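You operate a simulated robot arm through the tools that you are given. There is no shell and no other tool. Be economical: measure what you need, move in short steps, check, and stop when the job is done.

You are at the controls of a simulated two-armed robot. One attempt, no reset.

JOB
Cover the plate stand's light with the orange shade, raise its plate to 2, switch on, set DIM to 3.
Fine: the plate slides only while the green button is held down.
Where things are to end (x, y in the base frame): orange shade within 0.025 m of [0.63, -1.22].

Only the result counts: the job must be done as asked and must still hold three seconds after the hand-in. Knocking over, shifting, dropping, spilling or breaking anything else fails it. Lids that push on must go on centred and level and be pressed home; caps that screw on are set level and turned clockwise until they are tight.

ROBOT AND FRAMES
Two 7-joint arms with two-finger parallel grippers on one trunk, on a base that drives. Base frame: it is fixed to the floor where the robot stands at the start and does not move with it; the origin is under the middle of the robot, x ahead of it, y to its left, z up; the surface under the hand at the start is at about z = 0.82. Lengths are in m, angles in rad, forces in N, time in s.
The left shoulder is at the start at [0.07, 0.188, 1.09], the right one opposite. With the tool pointing down near the work surface each hand reaches from about 0.34 to 0.8 m from the robot's upright axis, wherever it stands, measured 20 degrees to its own side. Places, roughly: control box lever [0.4, -1.3, 0.9]; control box slider [0.4, -1.1, 0.9]; green button [0.4, -1, 0.9]; grey plate [0.6, -1.2, 1]; orange shade (8x8x6 cm) [0.5, 0, 0.8]; top of the grey plate [0.6, -1.2, 1]. Payload 3.91 kg a hand.
Tool frame (each hand has its own): the origin (TCP) lies between the finger pads and is the grasp point; the fingertips stand 0.03 m ahead of it; z points along the fingers, y is the line along which they close. The gripper opens to 0.11 m. The fingers are 0.02 m wide and 0.01 m thick; the gripper's body (0.048 by 0.112 m) begins 0.055 m behind the TCP.
Orientation is that of the tool frame in the base frame, as [roll, pitch, yaw] about the fixed x, y, z axes, in that order (R = Rz(yaw) Ry(pitch) Rx(roll)). With the fingers straight down and closing along the base's y, the tool's x points along the base's -x, its y along +y and its z along -z.

CONTROLS
- The arms move only by the tool servo_tool. It takes "left_deltas", "right_deltas" or both (then of equal length, played together; a hand with none holds still); each is a list of rows, each a list of 2 entries, a list of its own where there are three numbers: the shift along the tool's x, y, z in m, then the turn, a rotation vector about the tool's x, y, z in rad. In form: [[[dx, dy, dz], [wx, wy, wz]], ...]. A call has 1 to 20 rows; each row is the pose to reach, as a shift and turn from the pose commanded when the call began, along the tool's axes at that moment. "left_gripper" and "right_gripper" are, for a hand that has rows, the opening, from 0 (shut) to 1 (fully open), set as the call begins (left out, the last holds). Each row takes 0.2 s and may step no farther than 0.05 m and 0.15 rad from the row before; otherwise, or with a gripper value out of range, the whole call is refused. A pose out of reach is approached as far as the arm can. The call stops where the force on the tool passes 60 N (or 10 N more than at its start, if that is more) or the arm is blocked; 0.2 s more then pass. The fingers move at their own pace (about 0.072 m/s each) and stop on an object; they squeeze with about 26 N. The grip force told is the motor's: it shows also when the fingers shut on nothing. Time passes only in rows, and 0.2 s behind the last, so rows that repeat a pose let the fingers close. It gives the time, the measured TCP pose, the force on the tool (base axes), the opening and the grip force at its end, in the units of the frame above (readings bear some noise), with the torque about the TCP (base axes, N m) and any sound that the robot's microphone picked up.
- Cameras (640 x 400 px; columns grow to the right, rows downward): "scene" is now at [0.1241, -0.0416, 1.3118]; the picture's right is [-0.47, -0.88, -0.00], its down [-0.56, 0.30, -0.77] and it looks along [0.68, -0.37, -0.63] (base axes); focal length 263 px, centre (320, 200). "left" rides on the left gripper at [0.072, -0.017, -0.103] in its tool frame; the picture's right is [0.23, 0.97, 0.00], its down [-0.76, 0.18, -0.62] and it looks along [-0.61, 0.14, 0.78] (tool axes); focal length 222 px, centre (320, 200). "right" rides on the right gripper at [0.072, 0.017, -0.103] in its tool frame; the picture's right is [-0.23, 0.97, 0.00], its down [-0.76, -0.18, -0.62] and it looks along [-0.61, -0.14, 0.78] (tool axes); focal length 222 px, centre (320, 200). There is no depth. A picture from a camera that has moved, and an enlarged one, comes with that camera's place and axes in the base frame and with its lens.
- camera(camera): a new picture of that camera. No time passes.
- slide_trunk(by): slides the trunk up (or, below 0, down) by that many m; the arms and the scene camera ride with it, the base frame stays. It gives what a move gives, with no picture.
- roll_base(legs): drives the robot by 1 to 6 legs, each [ahead, turn to the left] in m and rad, along the robot's own axes; the way and the turn of a leg run together, so that a leg with both is an arc; at most 1.5 m and 3.142 rad a leg. The arms and the cameras ride along, it lands a little off, and it stops where it bumps. It gives what a move gives.
- pan_tilt(pan, tilt): turns the head with the scene camera to pan (to the left, within 1.501 rad either way) and tilt (down, from -0.506 to 1.204), counted from straight ahead of the robot. It gives what a move gives.
- close_up(camera, box): a new picture of the part [left, top, right, bottom] of that camera's present view, enlarged. No time passes.
- finish_job(): hands the job in; it is judged then, once.

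Work in short steps. Places have to be worked out from the pictures, the camera data and where the tool is seen: move nearer, look again, correct. Check each grasp and each placing, and mend what went wrong. You have 120 turns and 88 pictures in all, those below and enlarged ones among them. Open the grippers and draw the arms clear of the work before you hand the job in, unless the task says otherwise; then end with one line.

The tools are called after "Emit:" as name(argument=value, ...) on one line, values as JSON. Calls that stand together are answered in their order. servo_tool: Moves the arms, as the interface text tells. Its arguments: {"type":"object","properties":{"left_deltas":{"type":"array"},"left_gripper":{"type":"number"},"right_deltas":{"type":"array"},"right_gripper":{"type":"number"}},"required":[]} The other tools are called the same way: slide_trunk (by) slides the trunk up or down; roll_base (legs) drives the base; pan_tilt (pan, tilt) turns the head that bears the scene camera; camera (camera) takes a picture; close_up (camera, box) takes an enlarged picture of a part of a camera's view; finish_job () hands the job in.

At the start:

```text
time_s: 0.0
left_eef_pos: [0.4956, -0.004, 1.1438]
left_orientation: [-3.141, 0.001, -3.141]
left_force: [0.2, -0.2, 0.4]
left_moment: [0.01, 0.0, 0.0]
left_finger_gap: 0.11
left_gripper_force: 0.1
right_eef_pos: [0.3589, -0.4838, 1.0691]
right_orientation: [3.14, -0.001, 3.141]
right_force: [-0.8, 0.9, -0.3]
right_moment: [0.0, 0.0, 0.01]
right_finger_gap: 0.1101
right_gripper_force: 0.0
trunk travel left (down, up): [-0.6, 0.34]
robot x, y, heading: [-0.0024, 0.0007, -0.001]
head pan, tilt: [-0.492, 0.684]
```

scene: 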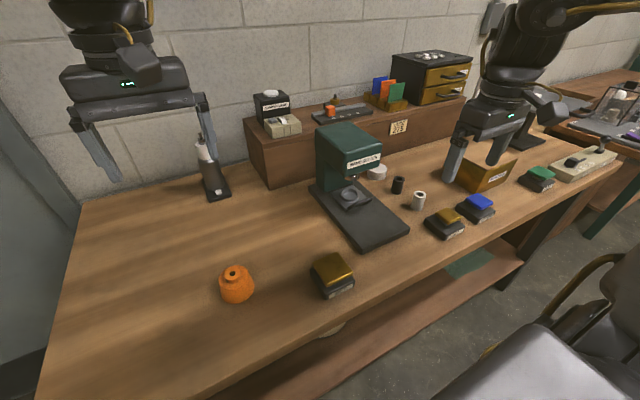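
right: 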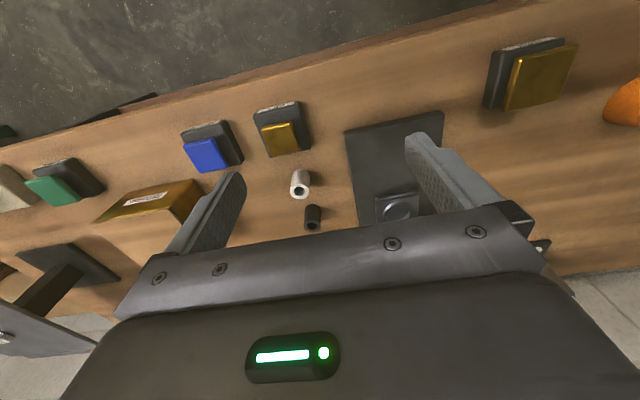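
left: 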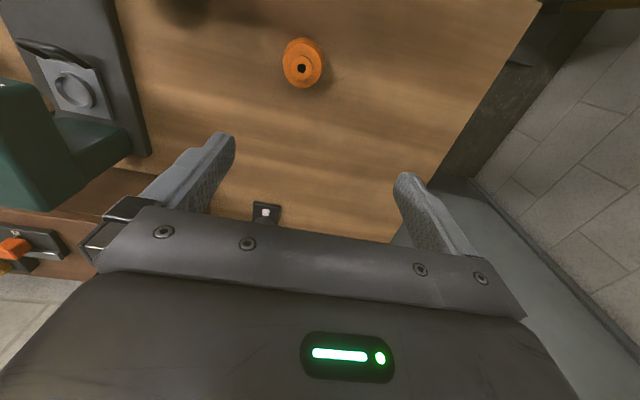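

I start by looking towards the stand with the head panned right.

Emit:
pan_tilt(pan=-1.1, tilt=0.5)

Emit:
camera(camera="scene")

```text
time_s: 1.0
left_eef_pos: [0.4952, -0.0035, 1.1459]
left_orientation: [3.141, 0.0, 3.141]
left_force: [-1.2, 0.1, -0.4]
left_moment: [-0.02, -0.02, 0.01]
left_finger_gap: 0.11
left_gripper_force: 0.1
right_eef_pos: [0.3603, -0.4841, 1.0684]
right_orientation: [-3.141, -0.001, -3.14]
right_force: [0.1, 0.8, 0.0]
right_moment: [-0.01, -0.02, -0.01]
right_finger_gap: 0.11
right_gripper_force: 0.0
trunk travel left (down, up): [-0.6, 0.34]
robot x, y, heading: [-0.0017, -0.0028, 0.001]
head pan, tilt: [-1.1, 0.499]
```

```text
84 pictures are left
camera scene: at [0.0902, -0.0822, 1.3282], right [-0.89, -0.45, 0.0], down [-0.22, 0.43, -0.88], along [0.4, -0.78, -0.48], focal length 263 px, centre (320, 200)
```

scene: 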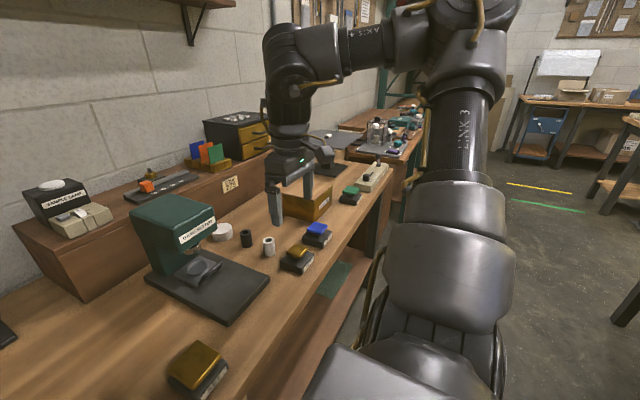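

The right arm hides part of the stand; I enlarge the stand area and look at the chair below.

Emit:
close_up(camera="scene", box=[260, 130, 420, 230])

Emit:
pan_tilt(pan=-1.2, tilt=1.0)

Emit:
camera(camera="scene")

```text
4.00 times, centred on (340, 180) of scene
camera zoom: at [0.0902, -0.0822, 1.3282], right [-0.89, -0.45, 0.0], down [-0.22, 0.43, -0.88], along [0.4, -0.78, -0.48], focal length 1051 px, centre (240, 280)
```

zoom: 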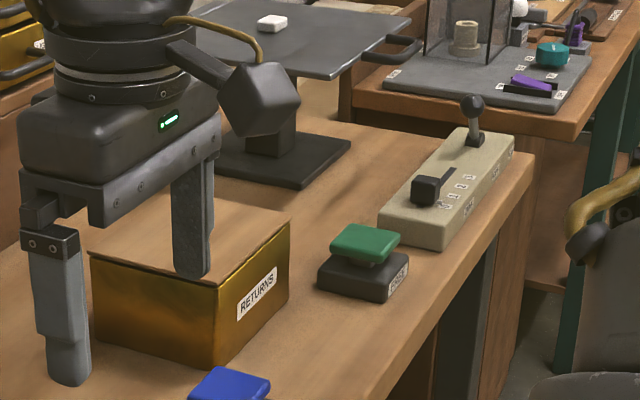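

```text
time_s: 1.9
left_eef_pos: [0.4962, -0.0035, 1.1452]
left_orientation: [3.141, 0.0, 3.141]
left_force: [-0.9, 0.9, 0.8]
left_moment: [0.02, 0.04, -0.05]
left_finger_gap: 0.1105
left_gripper_force: 0.0
right_eef_pos: [0.3597, -0.4833, 1.0688]
right_orientation: [3.141, 0.0, -3.141]
right_force: [0.3, 0.4, -0.3]
right_moment: [-0.02, 0.02, -0.01]
right_finger_gap: 0.11
right_gripper_force: 0.1
trunk travel left (down, up): [-0.6, 0.34]
robot x, y, heading: [-0.0006, 0.0015, 0.001]
head pan, tilt: [-1.201, 1.0]
```

```text
82 pictures are left
camera scene: at [0.074, -0.0662, 1.2872], right [-0.93, -0.36, 0.0], down [-0.3, 0.78, -0.54], along [0.2, -0.5, -0.84], focal length 263 px, centre (320, 200)
```

scene: 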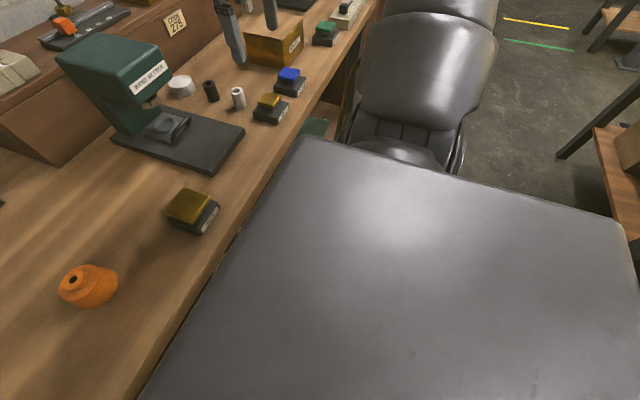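

No chair: the dark bulk is the robot itself. The light is about (0.62,-1.20), the shade about (0.477,-0.038); I bring the left hand above the shade and look.

Emit:
servo_tool(left_deltas=[[[0.009, -0.017, 0.03], [0, 0, 0]], [[0.018, -0.034, 0.07], [0, 0, 0]], [[0.018, -0.034, 0.11], [0, 0, 0]], [[0.018, -0.034, 0.15], [0, 0, 0]], [[0.018, -0.034, 0.15], [0, 0, 0]]], left_gripper=1)

Emit:
camera(camera="left")

```text
time_s: 3.1
left_eef_pos: [0.4752, -0.037, 0.9958]
left_orientation: [-3.141, 0.001, -3.141]
left_force: [-0.1, 0.8, 0.3]
left_moment: [-0.01, -0.04, -0.02]
left_finger_gap: 0.11
left_gripper_force: 0.0
right_eef_pos: [0.3592, -0.4838, 1.0687]
right_orientation: [-3.141, 0.001, -3.14]
right_force: [-0.7, -0.2, -0.5]
right_moment: [0.04, 0.0, 0.01]
right_finger_gap: 0.1099
right_gripper_force: 0.0
trunk travel left (down, up): [-0.6, 0.34]
robot x, y, heading: [-0.0035, 0.0034, 0.003]
head pan, tilt: [-1.201, 1.0]
```

```text
81 pictures are left
camera left: at [0.4034, -0.0531, 1.0988], right [-0.23, 0.97, 0.0], down [0.76, 0.18, 0.62], along [0.61, 0.14, -0.78], focal length 222 px, centre (320, 200)
```

left: 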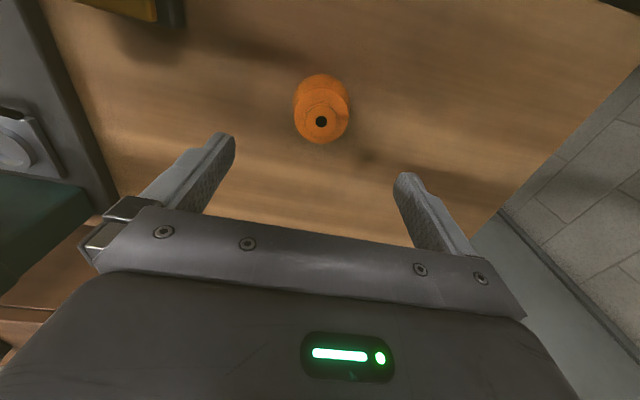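

The shade's hole is at about (0.478,-0.035). I enlarge the shade to see its shape for gripping.

Emit:
close_up(camera="left", box=[264, 60, 384, 160])

Emit:
close_up(camera="scene", box=[30, 240, 150, 330])

```text
4.00 times, centred on (324, 110) of left
camera zoom: at [0.4034, -0.0531, 1.0988], right [-0.23, 0.97, 0.0], down [0.76, 0.18, 0.62], along [0.61, 0.14, -0.78], focal length 888 px, centre (304, 560)
```

zoom: 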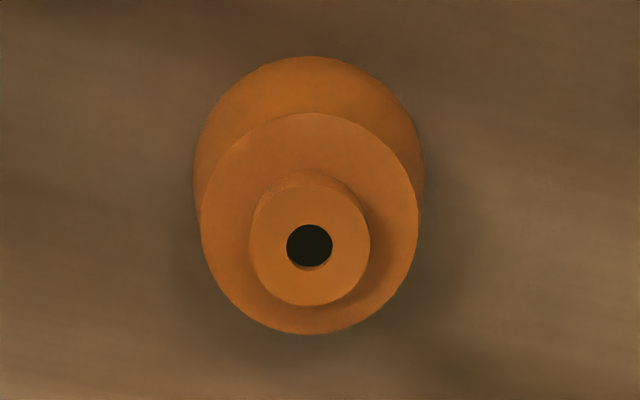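

```text
4.44 times, centred on (90, 285) of scene
camera zoom: at [0.0733, -0.0662, 1.2872], right [-0.93, -0.36, 0.0], down [-0.3, 0.78, -0.54], along [0.2, -0.5, -0.84], focal length 1168 px, centre (1342, -178)
```

zoom: 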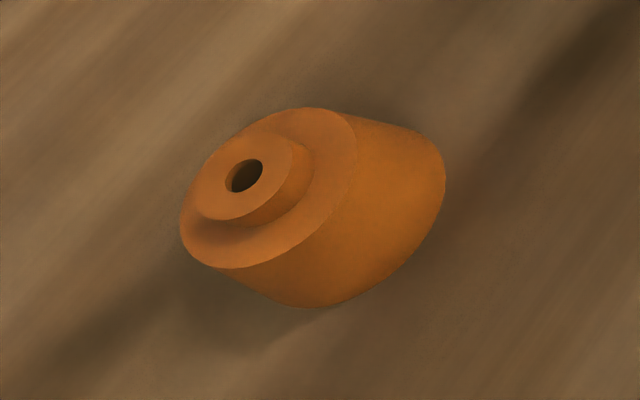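

The collar (about 3 cm wide, from z≈0.864 to 0.879) is the place to grip. I go down with the fingertips just above the shoulder and close.

Emit:
servo_tool(left_deltas=[[[-0.002, 0.002, 0.04], [0, 0, 0]], [[-0.002, 0.002, 0.08], [0, 0, 0]], [[-0.002, 0.002, 0.098], [0, 0, 0]], [[-0.002, 0.002, 0.098], [0, 0, 0]]], left_gripper=0.7)

Emit:
camera(camera="left")

```text
time_s: 4.1
left_eef_pos: [0.4788, -0.0377, 0.898]
left_orientation: [3.14, 0.0, 3.141]
left_force: [0.5, -0.8, -0.4]
left_moment: [-0.01, 0.02, -0.01]
left_finger_gap: 0.077
left_gripper_force: 0.1
right_eef_pos: [0.3596, -0.4845, 1.0682]
right_orientation: [3.14, 0.0, 3.141]
right_force: [-0.2, -0.2, 1.0]
right_moment: [0.04, 0.0, 0.01]
right_finger_gap: 0.11
right_gripper_force: 0.1
trunk travel left (down, up): [-0.6, 0.34]
robot x, y, heading: [0.0011, 0.0006, -0.005]
head pan, tilt: [-1.201, 1.0]
```

```text
78 pictures are left
camera left: at [0.4062, -0.0536, 1.0013], right [-0.23, 0.97, 0.0], down [0.76, 0.18, 0.62], along [0.61, 0.14, -0.78], focal length 222 px, centre (320, 200)
```

left: 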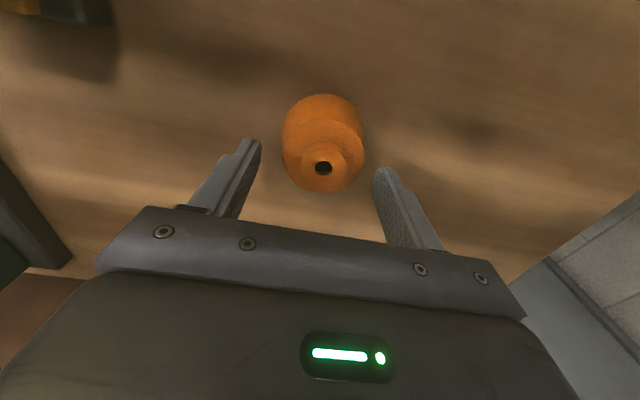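

Centred on the collar within a few millimetres, so I close on it.

Emit:
servo_tool(left_deltas=[[[0, 0.001, 0], [0, 0, 0]], [[0, 0.001, 0], [0, 0, 0]], [[0, 0.001, 0], [0, 0, 0]], [[0, 0.001, 0], [0, 0, 0]], [[0, 0.001, 0], [0, 0, 0]]], left_gripper=0)

Emit:
servo_tool(left_deltas=[[[0, 0, -0.03], [0, 0, 0]], [[0, 0, -0.07], [0, 0, 0]], [[0, 0, -0.11], [0, 0, 0]], [[0, 0, -0.15], [0, 0, 0]], [[0, 0, -0.2], [0, 0, 0]], [[0, 0, -0.2], [0, 0, 0]]])

Emit:
close_up(camera="left", box=[220, 70, 420, 210])

```text
time_s: 5.3
left_eef_pos: [0.4774, -0.0352, 0.8967]
left_orientation: [-3.141, 0.0, -3.141]
left_force: [-1.2, 0.7, 0.4]
left_moment: [-0.01, 0.01, -0.03]
left_finger_gap: 0.03
left_gripper_force: 26.1
right_eef_pos: [0.359, -0.4846, 1.069]
right_orientation: [3.141, 0.0, 3.141]
right_force: [-0.2, 0.8, 0.1]
right_moment: [0.01, -0.03, 0.01]
right_finger_gap: 0.1101
right_gripper_force: 0.0
trunk travel left (down, up): [-0.6, 0.34]
robot x, y, heading: [-0.0044, -0.0019, 0.002]
head pan, tilt: [-1.201, 1.0]
```

```text
time_s: 6.7
left_eef_pos: [0.481, -0.0331, 1.0997]
left_orientation: [3.141, -0.001, 3.141]
left_force: [0.7, -0.3, -1.7]
left_moment: [-0.02, 0.02, 0.0]
left_finger_gap: 0.0303
left_gripper_force: 26.1
right_eef_pos: [0.3596, -0.4843, 1.0679]
right_orientation: [3.141, 0.0, 3.141]
right_force: [0.9, -0.2, -0.1]
right_moment: [-0.01, 0.02, 0.04]
right_finger_gap: 0.11
right_gripper_force: 0.0
trunk travel left (down, up): [-0.6, 0.34]
robot x, y, heading: [-0.0003, -0.002, -0.0]
head pan, tilt: [-1.201, 1.0]
```

```text
2.86 times, centred on (320, 140) of left
camera zoom: at [0.4094, -0.049, 1.2038], right [-0.23, 0.97, 0.0], down [0.76, 0.18, 0.62], along [0.61, 0.14, -0.78], focal length 635 px, centre (320, 371)
```

zoom: 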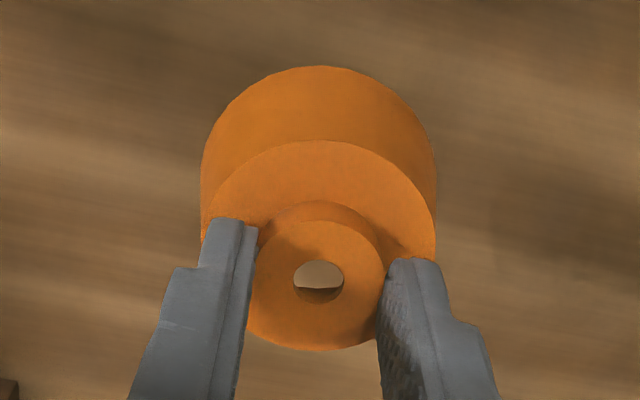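

The shade is held level (bottom about 0.077 below the TCP). I raise the trunk for clearance and look along the way to the right.

Emit:
slide_trunk(by=0.2)

Emit:
pan_tilt(pan=-1.5, tilt=0.6)

Emit:
camera(camera="scene")

```text
time_s: 8.9
left_eef_pos: [0.4809, -0.0343, 1.3011]
left_orientation: [-3.141, 0.0, -3.141]
left_force: [0.1, 0.6, -1.1]
left_moment: [-0.01, -0.03, 0.02]
left_finger_gap: 0.0301
left_gripper_force: 25.8
right_eef_pos: [0.3602, -0.485, 1.2685]
right_orientation: [-3.142, 0.0, 3.141]
right_force: [0.2, 0.2, 0.4]
right_moment: [0.0, 0.0, 0.0]
right_finger_gap: 0.1099
right_gripper_force: 0.0
trunk travel left (down, up): [-0.8, 0.14]
robot x, y, heading: [0.0007, 0.0002, 0.002]
head pan, tilt: [-1.201, 1.0]
```

```text
time_s: 9.8
left_eef_pos: [0.4809, -0.0329, 1.3003]
left_orientation: [-3.141, 0.001, 3.141]
left_force: [0.5, -0.2, -0.1]
left_moment: [0.02, 0.03, -0.04]
left_finger_gap: 0.0301
left_gripper_force: 25.5
right_eef_pos: [0.3584, -0.4846, 1.2687]
right_orientation: [3.141, 0.0, 3.142]
right_force: [-1.3, 0.9, 0.6]
right_moment: [0.04, -0.02, -0.03]
right_finger_gap: 0.1101
right_gripper_force: 0.0
trunk travel left (down, up): [-0.8, 0.14]
robot x, y, heading: [0.0014, -0.0036, -0.0]
head pan, tilt: [-1.499, 0.6]
```

```text
76 pictures are left
camera scene: at [0.0553, -0.0894, 1.5191], right [-1.0, -0.07, 0.0], down [-0.04, 0.56, -0.82], along [0.06, -0.82, -0.57], focal length 263 px, centre (320, 200)
```

scene: 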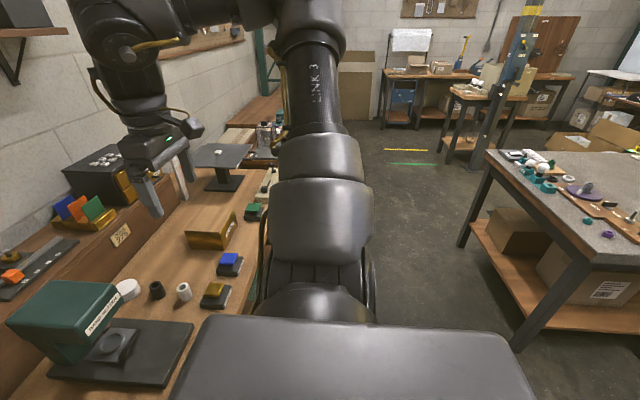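

The lane between the two tables (x from about 0.3 to -0.7) is clear. I turn right, drive 1.15 m and turn back, with the arms held above everything.

Emit:
roll_base(legs=[[0, -1.571], [1.15, 0], [0, 1.571]])

Emit:
pan_tilt(pan=0, tilt=0.8)

Emit:
camera(camera="scene")

```text
time_s: 23.5
left_eef_pos: [0.4364, -1.2297, 1.3003]
left_orientation: [-3.14, 0.001, 3.115]
left_force: [-0.1, -0.7, -1.7]
left_moment: [0.01, -0.02, 0.02]
left_finger_gap: 0.0302
left_gripper_force: 26.1
right_eef_pos: [0.3031, -1.6771, 1.2688]
right_orientation: [3.141, 0.0, 3.114]
right_force: [0.9, 0.2, 1.0]
right_moment: [0.01, -0.01, -0.03]
right_finger_gap: 0.1098
right_gripper_force: 0.0
trunk travel left (down, up): [-0.8, 0.14]
robot x, y, heading: [-0.0422, -1.1821, -0.029]
head pan, tilt: [-1.499, 0.6]
```

```text
time_s: 25.1
left_eef_pos: [0.4369, -1.2291, 1.2994]
left_orientation: [3.141, 0.001, 3.115]
left_force: [1.2, -0.1, -0.7]
left_moment: [0.03, -0.03, 0.05]
left_finger_gap: 0.0299
left_gripper_force: 25.6
right_eef_pos: [0.3023, -1.6767, 1.2676]
right_orientation: [-3.14, -0.001, 3.114]
right_force: [0.0, -0.4, -0.8]
right_moment: [0.02, 0.02, -0.01]
right_finger_gap: 0.1102
right_gripper_force: 0.0
trunk travel left (down, up): [-0.8, 0.14]
robot x, y, heading: [-0.0435, -1.1857, -0.031]
head pan, tilt: [0.0, 0.799]
```

```text
75 pictures are left
camera scene: at [0.0857, -1.1878, 1.5023], right [-0.03, -1.0, 0.0], down [-0.72, 0.02, -0.7], along [0.7, -0.02, -0.72], focal length 263 px, centre (320, 200)
```

scene: 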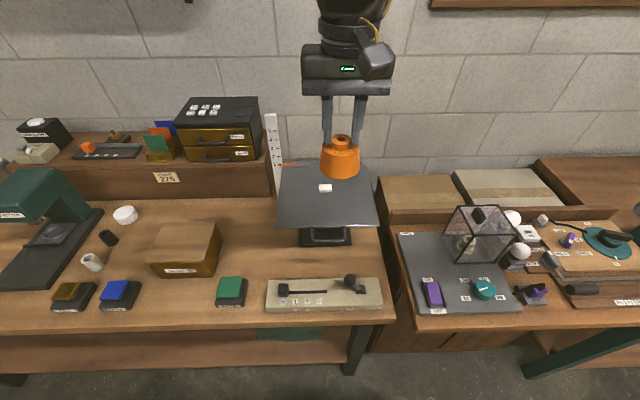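

Good placement. I enlarge the stand with its scale, then the control box.

Emit:
close_up(camera="scene", box=[220, 100, 400, 260])

Emit:
close_up(camera="scene", box=[200, 230, 400, 330])

```text
2.50 times, centred on (310, 180) of scene
camera zoom: at [0.0857, -1.1878, 1.5023], right [-0.03, -1.0, 0.0], down [-0.72, 0.02, -0.7], along [0.7, -0.02, -0.72], focal length 657 px, centre (345, 250)
```

zoom: 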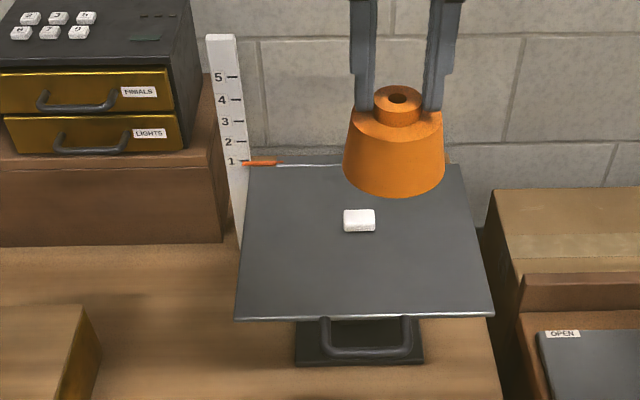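

```text
3.20 times, centred on (300, 280) of scene
camera zoom: at [0.0857, -1.1878, 1.5023], right [-0.03, -1.0, 0.0], down [-0.72, 0.02, -0.7], along [0.7, -0.02, -0.72], focal length 841 px, centre (384, -56)
```

zoom: 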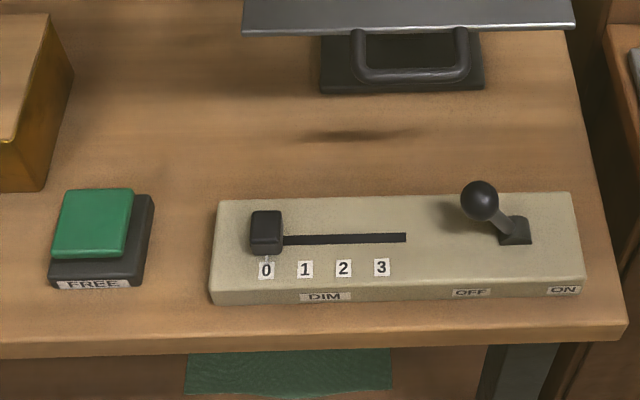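

The light is at about (0.63,-1.221), top near z≈0.99, and the pointer is at 1. I carry the shade over the light, lower to about 4 cm above it, and check.

Emit:
servo_tool(left_deltas=[[[-0.04, 0.003, 0.02], [0, 0, 0]], [[-0.08, 0.006, 0.04], [0, 0, 0]], [[-0.12, 0.009, 0.06], [0, 0, 0]], [[-0.16, 0.012, 0.08], [0, 0, 0]], [[-0.193, 0.013, 0.11], [0, 0, 0]], [[-0.193, 0.013, 0.15], [0, 0, 0]], [[-0.193, 0.013, 0.19], [0, 0, 0]], [[-0.193, 0.013, 0.19], [0, 0, 0]]])

Emit:
close_up(camera="scene", box=[240, 100, 400, 230])

Emit:
camera(camera="left")

```text
time_s: 26.9
left_eef_pos: [0.5563, -1.2251, 1.1148]
left_orientation: [-3.14, 0.001, 3.118]
left_force: [0.1, 0.1, -0.9]
left_moment: [0.02, 0.01, -0.03]
left_finger_gap: 0.03
left_gripper_force: 26.2
left hand out of reach, approached as far as the arm can: row 3, 4, 5, 6, 7, 8
right_eef_pos: [0.3021, -1.6769, 1.268]
right_orientation: [-3.141, 0.0, 3.114]
right_force: [0.5, 0.3, 0.4]
right_moment: [0.01, 0.02, -0.01]
right_finger_gap: 0.11
right_gripper_force: 0.0
trunk travel left (down, up): [-0.8, 0.14]
robot x, y, heading: [-0.0429, -1.1827, -0.027]
head pan, tilt: [0.0, 0.799]
```

```text
3.08 times, centred on (320, 165) of scene
camera zoom: at [0.0851, -1.1877, 1.5023], right [-0.03, -1.0, 0.0], down [-0.72, 0.02, -0.7], along [0.7, -0.02, -0.72], focal length 809 px, centre (320, 308)
```

zoom: 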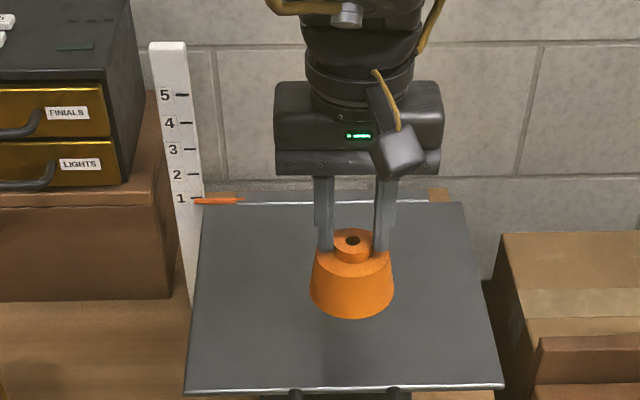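

```text
71 pictures are left
camera left: at [0.4835, -1.2388, 1.2188], right [-0.2, 0.98, 0.0], down [0.76, 0.16, 0.62], along [0.61, 0.12, -0.78], focal length 222 px, centre (320, 200)
```

left: 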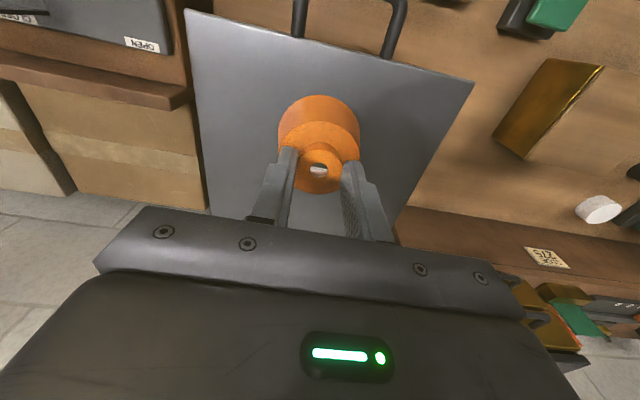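

The left arm lacks about 7 cm of reach. I drive a little ahead and turn slightly right, so the light sits to the left hand's own side.

Emit:
roll_base(legs=[[0.05, -0.2]])

Emit:
camera(camera="scene")

```text
time_s: 28.1
left_eef_pos: [0.5853, -1.3496, 1.1166]
left_orientation: [-3.137, 0.001, 2.914]
left_force: [0.0, 0.6, -1.0]
left_moment: [0.02, 0.0, -0.03]
left_finger_gap: 0.0302
left_gripper_force: 26.5
right_eef_pos: [0.245, -1.7416, 1.2685]
right_orientation: [-3.141, 0.0, 2.911]
right_force: [0.2, 0.0, -0.1]
right_moment: [-0.04, 0.0, -0.01]
right_finger_gap: 0.1098
right_gripper_force: 0.1
trunk travel left (down, up): [-0.8, 0.14]
robot x, y, heading: [0.0057, -1.1892, -0.227]
head pan, tilt: [0.0, 0.799]
```

```text
70 pictures are left
camera scene: at [0.1306, -1.2188, 1.5024], right [-0.23, -0.97, 0.0], down [-0.7, 0.16, -0.7], along [0.68, -0.16, -0.72], focal length 263 px, centre (320, 200)
```

scene: 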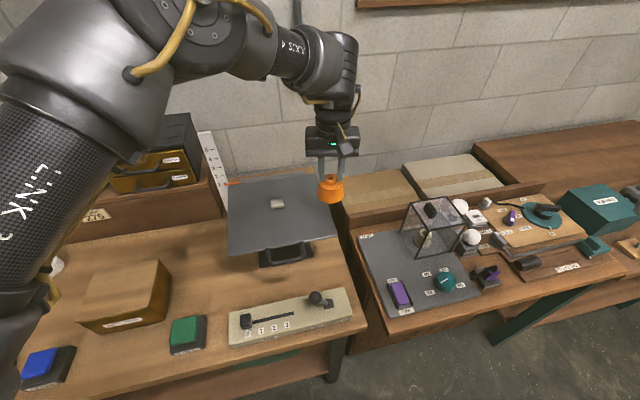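

Now the light computes to (0.625..0.63,-1.221). I move the shade there at the same height and read the pose.

Emit:
servo_tool(left_deltas=[[[-0.004, 0.045, 0], [0, 0, 0]], [[-0.008, 0.09, 0], [0, 0, 0]], [[-0.0145, 0.1354, 0], [0, 0, 0]], [[-0.0145, 0.1354, 0], [0, 0, 0]]])

Emit:
camera(camera="left")

```text
time_s: 29.1
left_eef_pos: [0.573, -1.2533, 1.115]
left_orientation: [-3.138, 0.003, 2.917]
left_force: [-0.4, 0.7, -1.4]
left_moment: [0.03, 0.03, 0.02]
left_finger_gap: 0.0303
left_gripper_force: 26.0
left hand out of reach, approached as far as the arm can: row 1, 2, 3, 4
right_eef_pos: [0.245, -1.7429, 1.269]
right_orientation: [-3.142, -0.002, 2.911]
right_force: [-0.1, -0.7, -0.6]
right_moment: [0.01, 0.02, -0.04]
right_finger_gap: 0.11
right_gripper_force: 0.0
trunk travel left (down, up): [-0.8, 0.14]
robot x, y, heading: [0.0063, -1.1901, -0.234]
head pan, tilt: [0.0, 0.799]
```

```text
69 pictures are left
camera left: at [0.4969, -1.2532, 1.2184], right [0.0, 1.0, 0.0], down [0.78, 0.01, 0.63], along [0.63, 0.0, -0.78], focal length 222 px, centre (320, 200)
```

left: 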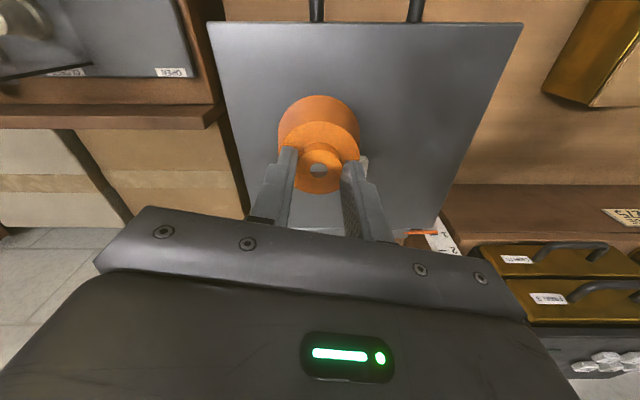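

Still short; the arm reaches farther when the hand is lower relative to the shoulder, so I raise the trunk and then reach out lower.

Emit:
slide_trunk(by=0.13)

Emit:
servo_tool(left_deltas=[[[0, 0, 0.04], [0, 0, 0]], [[0, 0, 0.08], [0, 0, 0]], [[0, 0, 0.12], [0, 0, 0]], [[0, 0, 0.12], [0, 0, 0]]])

```text
time_s: 30.7
left_eef_pos: [0.5717, -1.254, 1.245]
left_orientation: [-3.139, 0.005, 2.918]
left_force: [1.5, -0.9, -0.6]
left_moment: [-0.01, 0.02, 0.01]
left_finger_gap: 0.0302
left_gripper_force: 26.2
right_eef_pos: [0.2439, -1.7432, 1.3984]
right_orientation: [-3.141, 0.0, 2.911]
right_force: [-0.8, 0.4, 0.1]
right_moment: [0.01, 0.02, -0.02]
right_finger_gap: 0.1101
right_gripper_force: 0.1
trunk travel left (down, up): [-0.93, 0.01]
robot x, y, heading: [0.0087, -1.1869, -0.231]
head pan, tilt: [0.0, 0.799]
```

```text
time_s: 31.7
left_eef_pos: [0.5603, -1.2586, 1.1295]
left_orientation: [-3.138, 0.006, 2.922]
left_force: [-1.1, 0.4, 0.0]
left_moment: [-0.03, -0.01, 0.0]
left_finger_gap: 0.0301
left_gripper_force: 25.7
left hand out of reach, approached as far as the arm can: row 2, 3, 4
right_eef_pos: [0.2442, -1.7416, 1.3996]
right_orientation: [3.141, -0.001, 2.91]
right_force: [-0.7, 0.1, 0.3]
right_moment: [-0.01, 0.0, 0.03]
right_finger_gap: 0.1097
right_gripper_force: 0.0
trunk travel left (down, up): [-0.93, 0.01]
robot x, y, heading: [0.0067, -1.1884, -0.23]
head pan, tilt: [0.0, 0.799]
```

Lower was no better, so the limit comes from the arm's posture. I pull the hand back and up, lower the trunk again, and turn further right so that the light lies about 20° to the left.

Emit:
servo_tool(left_deltas=[[[0.03, 0, -0.03], [0, 0, 0]], [[0.06, 0, -0.07], [0, 0, 0]], [[0.09, 0, -0.11], [0, 0, 0]], [[0.12, 0, -0.15], [0, 0, 0]], [[0.15, 0, -0.19], [0, 0, 0]], [[0.15, 0, -0.22], [0, 0, 0]], [[0.15, 0, -0.22], [0, 0, 0]]])

Emit:
roll_base(legs=[[0, -0.17]])

Emit:
slide_trunk(by=-0.13)

Emit:
camera(camera="scene")

```text
time_s: 33.3
left_eef_pos: [0.4133, -1.2241, 1.3463]
left_orientation: [-3.139, 0.001, 2.918]
left_force: [0.1, 0.2, -0.5]
left_moment: [-0.03, 0.02, 0.02]
left_finger_gap: 0.0302
left_gripper_force: 26.3
right_eef_pos: [0.2457, -1.7427, 1.3985]
right_orientation: [-3.14, 0.0, 2.913]
right_force: [1.0, 0.2, 1.0]
right_moment: [0.01, 0.02, -0.02]
right_finger_gap: 0.1101
right_gripper_force: 0.1
trunk travel left (down, up): [-0.93, 0.01]
robot x, y, heading: [0.0039, -1.1873, -0.233]
head pan, tilt: [0.0, 0.799]
```

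```text
time_s: 34.4
left_eef_pos: [0.4026, -1.2869, 1.3462]
left_orientation: [-3.138, 0.001, 2.754]
left_force: [0.2, 0.5, -1.2]
left_moment: [-0.02, -0.02, 0.0]
left_finger_gap: 0.0302
left_gripper_force: 26.3
right_eef_pos: [0.152, -1.7716, 1.3984]
right_orientation: [-3.138, 0.001, 2.746]
right_force: [0.5, 0.2, -0.1]
right_moment: [-0.04, -0.01, 0.0]
right_finger_gap: 0.11
right_gripper_force: 0.0
trunk travel left (down, up): [-0.93, 0.01]
robot x, y, heading: [0.0045, -1.1914, -0.395]
head pan, tilt: [0.0, 0.799]
```

```text
time_s: 35.9
left_eef_pos: [0.3995, -1.29, 1.2174]
left_orientation: [-3.141, 0.004, 2.752]
left_force: [0.2, -0.2, -1.1]
left_moment: [-0.03, 0.0, -0.01]
left_finger_gap: 0.0303
left_gripper_force: 25.7
right_eef_pos: [0.1487, -1.7748, 1.2679]
right_orientation: [-3.141, 0.0, 2.745]
right_force: [-0.5, -0.7, -0.6]
right_moment: [0.0, -0.02, 0.01]
right_finger_gap: 0.1103
right_gripper_force: 0.1
trunk travel left (down, up): [-0.8, 0.14]
robot x, y, heading: [0.0055, -1.1902, -0.394]
head pan, tilt: [0.0, 0.799]
```

```text
68 pictures are left
camera scene: at [0.124, -1.2412, 1.5023], right [-0.39, -0.92, 0.0], down [-0.66, 0.28, -0.7], along [0.64, -0.27, -0.72], focal length 263 px, centre (320, 200)
```

scene: 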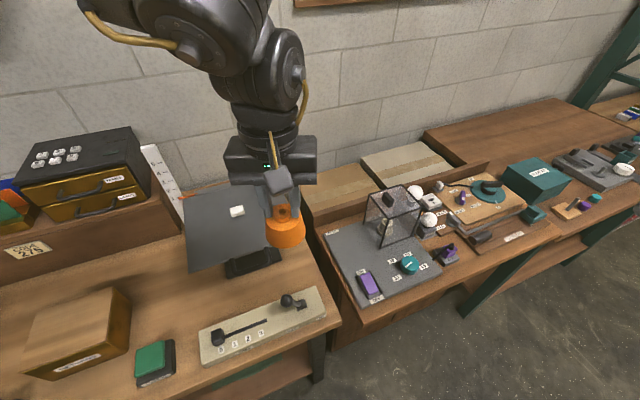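

I try the reach again from this posture: to (0.63,-1.221), sinking to z≈1.13.

Emit:
servo_tool(left_deltas=[[[-0.031, 0.0252, 0.014], [0, 0, 0]], [[-0.062, 0.0505, 0.028], [0, 0, 0]], [[-0.0935, 0.0757, 0.042], [0, 0, 0]], [[-0.125, 0.101, 0.056], [0, 0, 0]], [[-0.156, 0.1262, 0.07], [0, 0, 0]], [[-0.187, 0.1514, 0.085], [0, 0, 0]], [[-0.187, 0.1514, 0.085], [0, 0, 0]]])

```text
time_s: 37.5
left_eef_pos: [0.5269, -1.264, 1.1446]
left_orientation: [-3.138, 0.004, 2.754]
left_force: [-0.3, -0.2, 0.6]
left_moment: [0.01, 0.0, 0.01]
left_finger_gap: 0.0295
left_gripper_force: 26.0
left hand out of reach, approached as far as the arm can: row 4, 5, 6, 7
right_eef_pos: [0.1514, -1.7742, 1.2693]
right_orientation: [3.141, 0.0, 2.744]
right_force: [0.4, 0.4, 0.7]
right_moment: [0.01, 0.0, 0.02]
right_finger_gap: 0.1102
right_gripper_force: 0.1
trunk travel left (down, up): [-0.8, 0.14]
robot x, y, heading: [0.0041, -1.1853, -0.399]
head pan, tilt: [0.0, 0.799]
```

The reach limit depends on bearing in a way that suggests a wrist-joint limit. The shade is round, so I try turning the hand about its axis while reaching on.

Emit:
servo_tool(left_deltas=[[[0.02, 0, 0], [0, 0, 0.14]], [[0.02, 0, 0], [0, 0, 0.28]], [[0.02, 0, 0], [0, 0, 0.42]], [[0, 0.02, 0], [0, 0, 0.5]], [[-0.02, 0.04, 0], [0, 0, 0.5]], [[-0.05, 0.06, 0], [0, 0, 0.5]], [[-0.079, 0.079, 0], [0, 0, 0.5]], [[-0.079, 0.079, 0], [0, 0, 0.5]]])

```text
time_s: 39.3
left_eef_pos: [0.3784, -1.3189, 1.1468]
left_orientation: [3.141, 0.004, 2.257]
left_force: [-0.1, -0.8, -0.5]
left_moment: [-0.01, -0.02, -0.01]
left_finger_gap: 0.0298
left_gripper_force: 26.3
left hand out of reach, approached as far as the arm can: row 1, 2, 3, 4, 5, 6, 7, 8
right_eef_pos: [0.1498, -1.775, 1.2677]
right_orientation: [-3.141, 0.0, 2.746]
right_force: [0.4, -0.2, -0.1]
right_moment: [0.0, 0.02, -0.01]
right_finger_gap: 0.11
right_gripper_force: 0.1
trunk travel left (down, up): [-0.8, 0.14]
robot x, y, heading: [0.0052, -1.1877, -0.393]
head pan, tilt: [0.0, 0.799]
```

Turning that way cost much reach, so the wrist is the limit; I turn the hand the other way (yaw to about 3.26) and reach again.

Emit:
servo_tool(left_deltas=[[[0, 0, 0], [0, 0, -0.14]], [[0, 0, 0], [0, 0, -0.28]], [[0, 0.0, 0], [0, 0, -0.42]], [[0, 0.0, 0], [0, 0, -0.56]], [[0, 0.0, 0], [0, 0, -0.7]], [[0, 0.0, 0], [0, 0, -0.84]], [[0, 0, 0], [0, 0, -0.98]], [[-0.014, 0.043, 0], [0, 0, -0.98]], [[-0.028, 0.086, 0], [0, 0, -0.98]], [[-0.042, 0.1285, 0], [0, 0, -0.98]], [[-0.056, 0.171, 0], [0, 0, -0.98]], [[-0.07, 0.214, 0], [0, 0, -0.98]], [[-0.084, 0.257, 0], [0, 0, -0.98]], [[-0.084, 0.257, 0], [0, 0, -0.98]]])

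```text
time_s: 42.3
left_eef_pos: [0.6281, -1.2261, 1.1426]
left_orientation: [-3.138, 0.002, -3.053]
left_force: [0.7, 0.0, -0.5]
left_moment: [0.0, -0.01, -0.03]
left_finger_gap: 0.0296
left_gripper_force: 26.0
right_eef_pos: [0.1495, -1.7747, 1.2688]
right_orientation: [-3.141, 0.001, 2.745]
right_force: [0.7, 0.5, 0.3]
right_moment: [0.0, 0.0, -0.02]
right_finger_gap: 0.11
right_gripper_force: 0.1
trunk travel left (down, up): [-0.8, 0.14]
robot x, y, heading: [0.0064, -1.1896, -0.397]
head pan, tilt: [0.0, 0.799]
```

That solved it: the hand reached (0.628,-1.226) with no limit. I check the alignment from both cameras.

Emit:
close_up(camera="scene", box=[120, 120, 320, 260])

Emit:
close_up(camera="left", box=[200, 60, 440, 220])

```text
2.86 times, centred on (220, 190) of scene
camera zoom: at [0.1234, -1.2412, 1.5023], right [-0.39, -0.92, 0.0], down [-0.66, 0.28, -0.7], along [0.64, -0.27, -0.72], focal length 751 px, centre (606, 229)
```

zoom: 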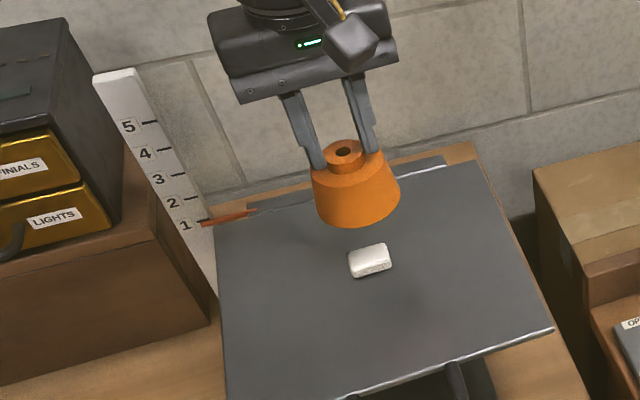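

```text
2.50 times, centred on (320, 140) of left
camera zoom: at [0.5572, -1.2473, 1.2459], right [-0.31, 0.95, 0.0], down [0.74, 0.25, 0.62], along [0.59, 0.19, -0.78], focal length 555 px, centre (320, 350)
```

zoom: 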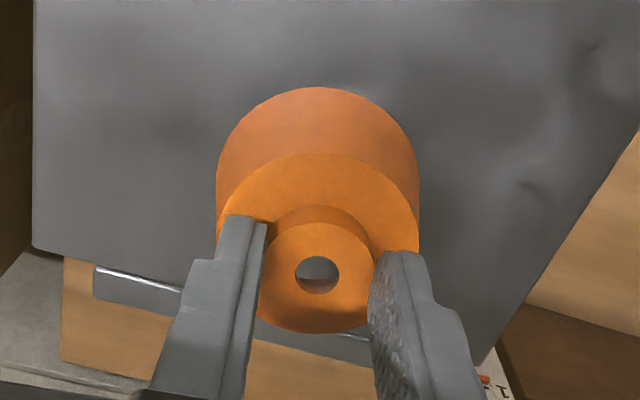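

The shade is over the light within millimetres. I correct to (0.63,-1.22) and lower until its rim is about at the light's top.

Emit:
servo_tool(left_deltas=[[[-0.0025, 0.006, 0.02], [0, 0, 0]], [[-0.0025, 0.006, 0.04], [0, 0, 0]], [[-0.0025, 0.006, 0.06], [0, 0, 0]], [[-0.0025, 0.006, 0.06], [0, 0, 0]]])

Emit:
close_up(camera="scene", box=[160, 150, 320, 250])

```text
time_s: 43.3
left_eef_pos: [0.6276, -1.2187, 1.0803]
left_orientation: [-3.138, 0.002, -3.05]
left_force: [-0.5, -0.5, -0.4]
left_moment: [0.01, -0.02, -0.02]
left_finger_gap: 0.0295
left_gripper_force: 26.6
right_eef_pos: [0.1498, -1.7741, 1.2683]
right_orientation: [3.141, -0.001, 2.745]
right_force: [-0.2, -0.1, 0.4]
right_moment: [-0.01, 0.0, 0.0]
right_finger_gap: 0.11
right_gripper_force: 0.0
trunk travel left (down, up): [-0.8, 0.14]
robot x, y, heading: [0.0033, -1.192, -0.398]
head pan, tilt: [0.0, 0.799]
```

```text
4.00 times, centred on (240, 200) of scene
camera zoom: at [0.1244, -1.2404, 1.5023], right [-0.39, -0.92, 0.0], down [-0.66, 0.28, -0.7], along [0.64, -0.27, -0.72], focal length 1051 px, centre (640, 200)
```

zoom: 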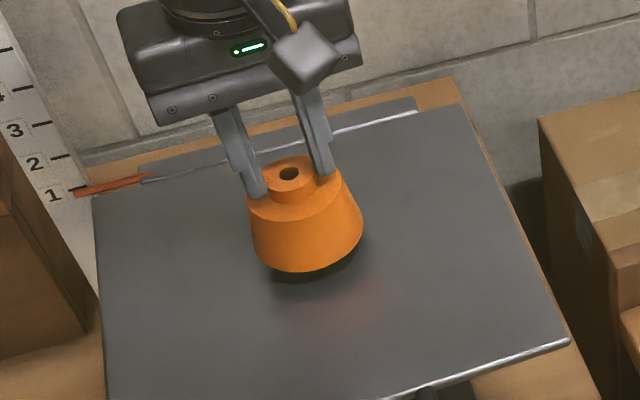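

Still a small gap with shadow below the rim. I lower another 1.5 cm and read the force.

Emit:
servo_tool(left_deltas=[[[-0.001, -0.001, 0.005], [0, 0, 0]], [[-0.001, -0.001, 0.01], [0, 0, 0]], [[-0.001, -0.001, 0.015], [0, 0, 0]]])

Emit:
close_up(camera="scene", box=[160, 150, 320, 250])

```text
time_s: 44.1
left_eef_pos: [0.6289, -1.2217, 1.0651]
left_orientation: [-3.14, 0.003, -3.049]
left_force: [-0.5, 0.7, -0.5]
left_moment: [0.0, 0.03, 0.02]
left_finger_gap: 0.0297
left_gripper_force: 26.0
right_eef_pos: [0.15, -1.7742, 1.2679]
right_orientation: [-3.14, 0.001, 2.747]
right_force: [0.1, -0.5, 0.4]
right_moment: [0.03, 0.03, 0.0]
right_finger_gap: 0.1101
right_gripper_force: 0.1
trunk travel left (down, up): [-0.8, 0.14]
robot x, y, heading: [0.0067, -1.1876, -0.395]
head pan, tilt: [0.0, 0.799]
```

```text
4.00 times, centred on (240, 200) of scene
camera zoom: at [0.1245, -1.2408, 1.5023], right [-0.39, -0.92, 0.0], down [-0.66, 0.28, -0.7], along [0.64, -0.27, -0.72], focal length 1051 px, centre (640, 200)
```

zoom: 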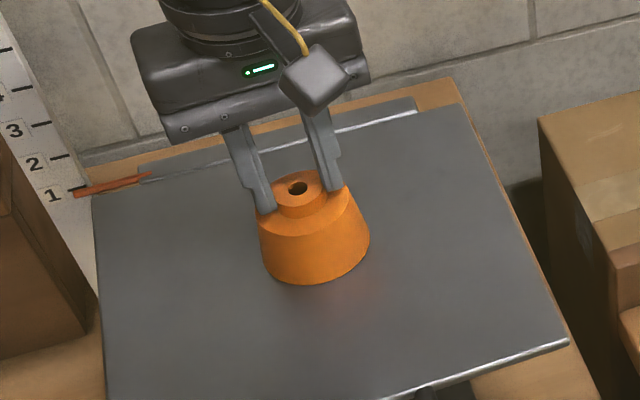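

No contact force yet; two more short steps down.

Emit:
servo_tool(left_deltas=[[[0, 0.001, 0.003], [0, 0, 0]], [[0, 0.001, 0.006], [0, 0, 0]]])

Emit:
servo_tool(left_deltas=[[[0, 0, 0.0015], [0, 0, 0]], [[0, 0, 0.003], [0, 0, 0]]])

```text
time_s: 44.7
left_eef_pos: [0.6294, -1.2225, 1.0642]
left_orientation: [-3.133, 0.009, -3.05]
left_force: [8.5, -0.8, 30.9]
left_moment: [0.15, 0.1, -0.07]
left_finger_gap: 0.0297
left_gripper_force: 26.0
right_eef_pos: [0.1478, -1.7745, 1.2692]
right_orientation: [3.142, 0.002, 2.746]
right_force: [0.1, 0.7, -0.2]
right_moment: [-0.01, 0.0, -0.01]
right_finger_gap: 0.1099
right_gripper_force: 0.0
trunk travel left (down, up): [-0.8, 0.14]
robot x, y, heading: [0.0055, -1.1904, -0.398]
head pan, tilt: [0.0, 0.799]
```

```text
time_s: 45.5
left_eef_pos: [0.6306, -1.2223, 1.0638]
left_orientation: [-3.129, 0.013, -3.048]
left_force: [-6.2, 0.1, 21.7]
left_moment: [0.53, 0.71, 0.11]
left_finger_gap: 0.0299
left_gripper_force: 26.3
right_eef_pos: [0.1471, -1.7734, 1.2681]
right_orientation: [-3.141, 0.006, 2.745]
right_force: [0.1, -0.4, 1.4]
right_moment: [0.01, 0.0, -0.01]
right_finger_gap: 0.1099
right_gripper_force: 0.1
trunk travel left (down, up): [-0.8, 0.14]
robot x, y, heading: [0.0032, -1.188, -0.397]
head pan, tilt: [0.0, 0.799]
stopped in row 2 (left hand): the force on the tool passed its limit at 61 N (the readings are from after the stop); the commanded pose is now the measured one
```

Contact at TCP z≈1.064 (rim ≈0.987). I check whether the rim is on the plate or on the light.

Emit:
close_up(camera="scene", box=[200, 175, 280, 235])

Emit:
close_up(camera="left", box=[240, 80, 400, 200])

```text
6.67 times, centred on (240, 205) of scene
camera zoom: at [0.1208, -1.24, 1.502], right [-0.39, -0.92, 0.0], down [-0.66, 0.28, -0.7], along [0.65, -0.27, -0.72], focal length 1752 px, centre (853, 167)
```

zoom: 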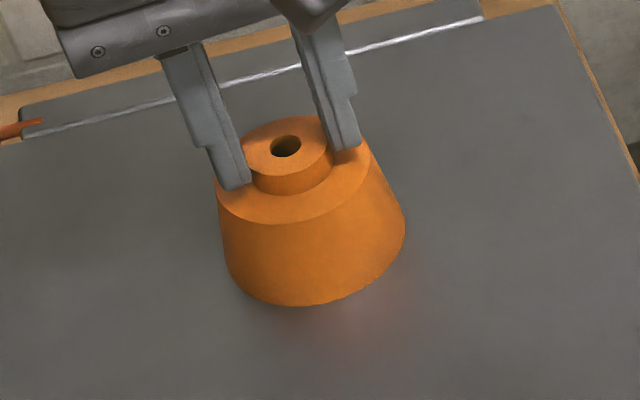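

```text
3.33 times, centred on (320, 140) of left
camera zoom: at [0.5575, -1.2428, 1.1662], right [-0.32, 0.95, -0.02], down [0.73, 0.25, 0.63], along [0.6, 0.19, -0.78], focal length 740 px, centre (320, 400)
```

zoom: 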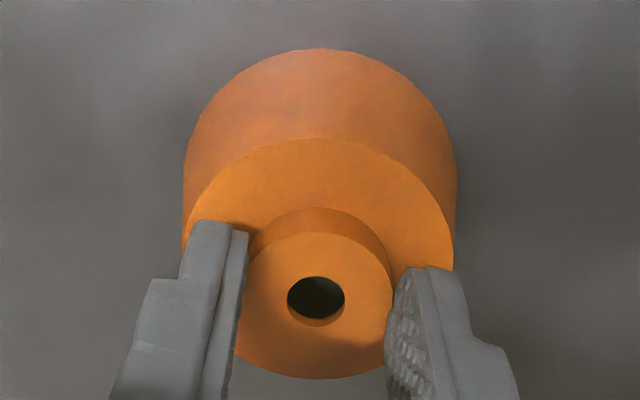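

The rim looks flush on the plate with no shadow gap. I release and lift straight up.

Emit:
servo_tool(left_deltas=[[[0, 0, -0.001], [0, 0, 0]], [[0, 0, -0.001], [0, 0, 0]], [[0, 0, -0.001], [0, 0, 0]], [[0, 0, -0.03], [0, 0, 0]], [[0, 0, -0.07], [0, 0, 0]], [[0, 0, -0.11], [0, 0, 0]]], left_gripper=0.55)

Emit:
close_up(camera="scene", box=[160, 150, 320, 270])

Emit:
close_up(camera="left", box=[260, 60, 380, 150])

```text
time_s: 46.9
left_eef_pos: [0.6291, -1.2176, 1.1728]
left_orientation: [-3.132, 0.012, -3.048]
left_force: [-0.7, -0.4, 0.7]
left_moment: [0.02, 0.0, -0.02]
left_finger_gap: 0.0604
left_gripper_force: 0.0
right_eef_pos: [0.1485, -1.7756, 1.2695]
right_orientation: [3.141, 0.002, 2.746]
right_force: [-1.0, 0.5, -0.8]
right_moment: [0.02, -0.01, 0.01]
right_finger_gap: 0.11
right_gripper_force: 0.1
trunk travel left (down, up): [-0.8, 0.14]
robot x, y, heading: [0.0027, -1.1872, -0.402]
head pan, tilt: [0.0, 0.799]
```

```text
3.33 times, centred on (240, 210) of scene
camera zoom: at [0.1223, -1.2412, 1.5024], right [-0.39, -0.92, 0.0], down [-0.66, 0.28, -0.7], along [0.64, -0.27, -0.72], focal length 876 px, centre (587, 167)
```

zoom: 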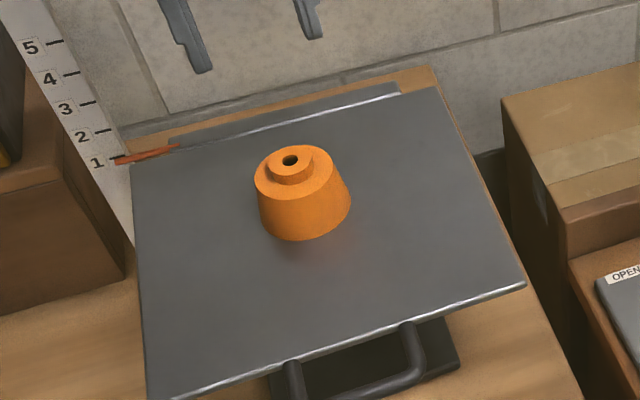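

```text
4.44 times, centred on (320, 105) of left
camera zoom: at [0.5569, -1.2391, 1.2745], right [-0.32, 0.95, -0.01], down [0.73, 0.25, 0.63], along [0.6, 0.19, -0.78], focal length 987 px, centre (320, 622)
```

zoom: 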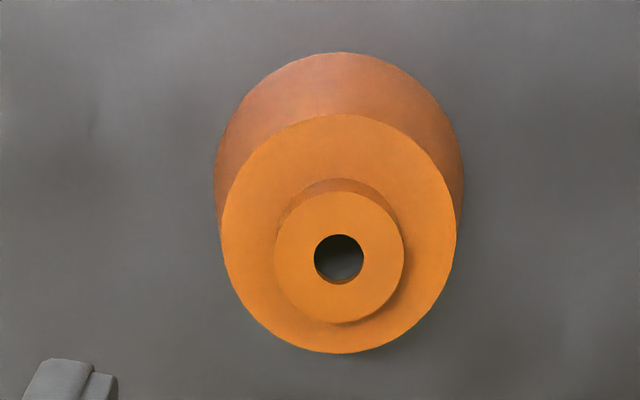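

The shade sits level at about (0.630,-1.213). I draw the left hand back and up, restore its yaw and shut the fingers for pressing.

Emit:
servo_tool(left_deltas=[[[0.04, 0.007, -0.02], [0, 0, 0.08]], [[0.08, 0.014, -0.04], [0, 0, 0.16]], [[0.12, 0.02, -0.06], [0, 0, 0.24]], [[0.16, 0.027, -0.08], [0, 0, 0.32]], [[0.2, 0.034, -0.08], [0, 0, 0.4]], [[0.24, 0.04, -0.08], [0, 0, 0.48]], [[0.277, 0.046, -0.08], [0, 0, 0.48]]], left_gripper=0)

Emit:
roll_base(legs=[[0, 0.4]])

Emit:
camera(camera="scene")

```text
time_s: 48.5
left_eef_pos: [0.3491, -1.1991, 1.2475]
left_orientation: [-3.138, 0.016, 2.754]
left_force: [0.1, -0.4, -0.2]
left_moment: [0.02, -0.02, 0.02]
left_finger_gap: 0.0
left_gripper_force: 26.0
right_eef_pos: [0.1485, -1.7736, 1.2693]
right_orientation: [3.142, 0.002, 2.746]
right_force: [0.1, 0.3, 0.6]
right_moment: [-0.02, 0.02, 0.02]
right_finger_gap: 0.11
right_gripper_force: 0.0
trunk travel left (down, up): [-0.8, 0.14]
robot x, y, heading: [0.0072, -1.1877, -0.394]
head pan, tilt: [0.0, 0.799]
```

```text
time_s: 50.1
left_eef_pos: [0.3263, -1.0653, 1.2474]
left_orientation: [-3.137, 0.017, -3.132]
left_force: [-0.2, -0.6, -0.6]
left_moment: [-0.01, 0.01, -0.02]
left_finger_gap: 0.0
left_gripper_force: 26.2
right_eef_pos: [0.3671, -1.6725, 1.2684]
right_orientation: [-3.141, 0.001, -3.139]
right_force: [0.4, 0.0, 0.6]
right_moment: [0.02, 0.0, 0.01]
right_finger_gap: 0.1101
right_gripper_force: 0.1
trunk travel left (down, up): [-0.8, 0.14]
robot x, y, heading: [0.0028, -1.1885, 0.005]
head pan, tilt: [0.0, 0.799]
```

```text
59 pictures are left
camera scene: at [0.1346, -1.1909, 1.5023], right [0.0, -1.0, 0.0], down [-0.72, 0.0, -0.7], along [0.7, 0.0, -0.72], focal length 263 px, centre (320, 200)
```

scene: 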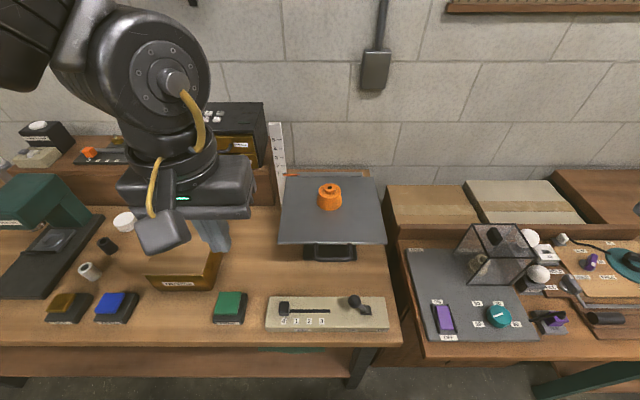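

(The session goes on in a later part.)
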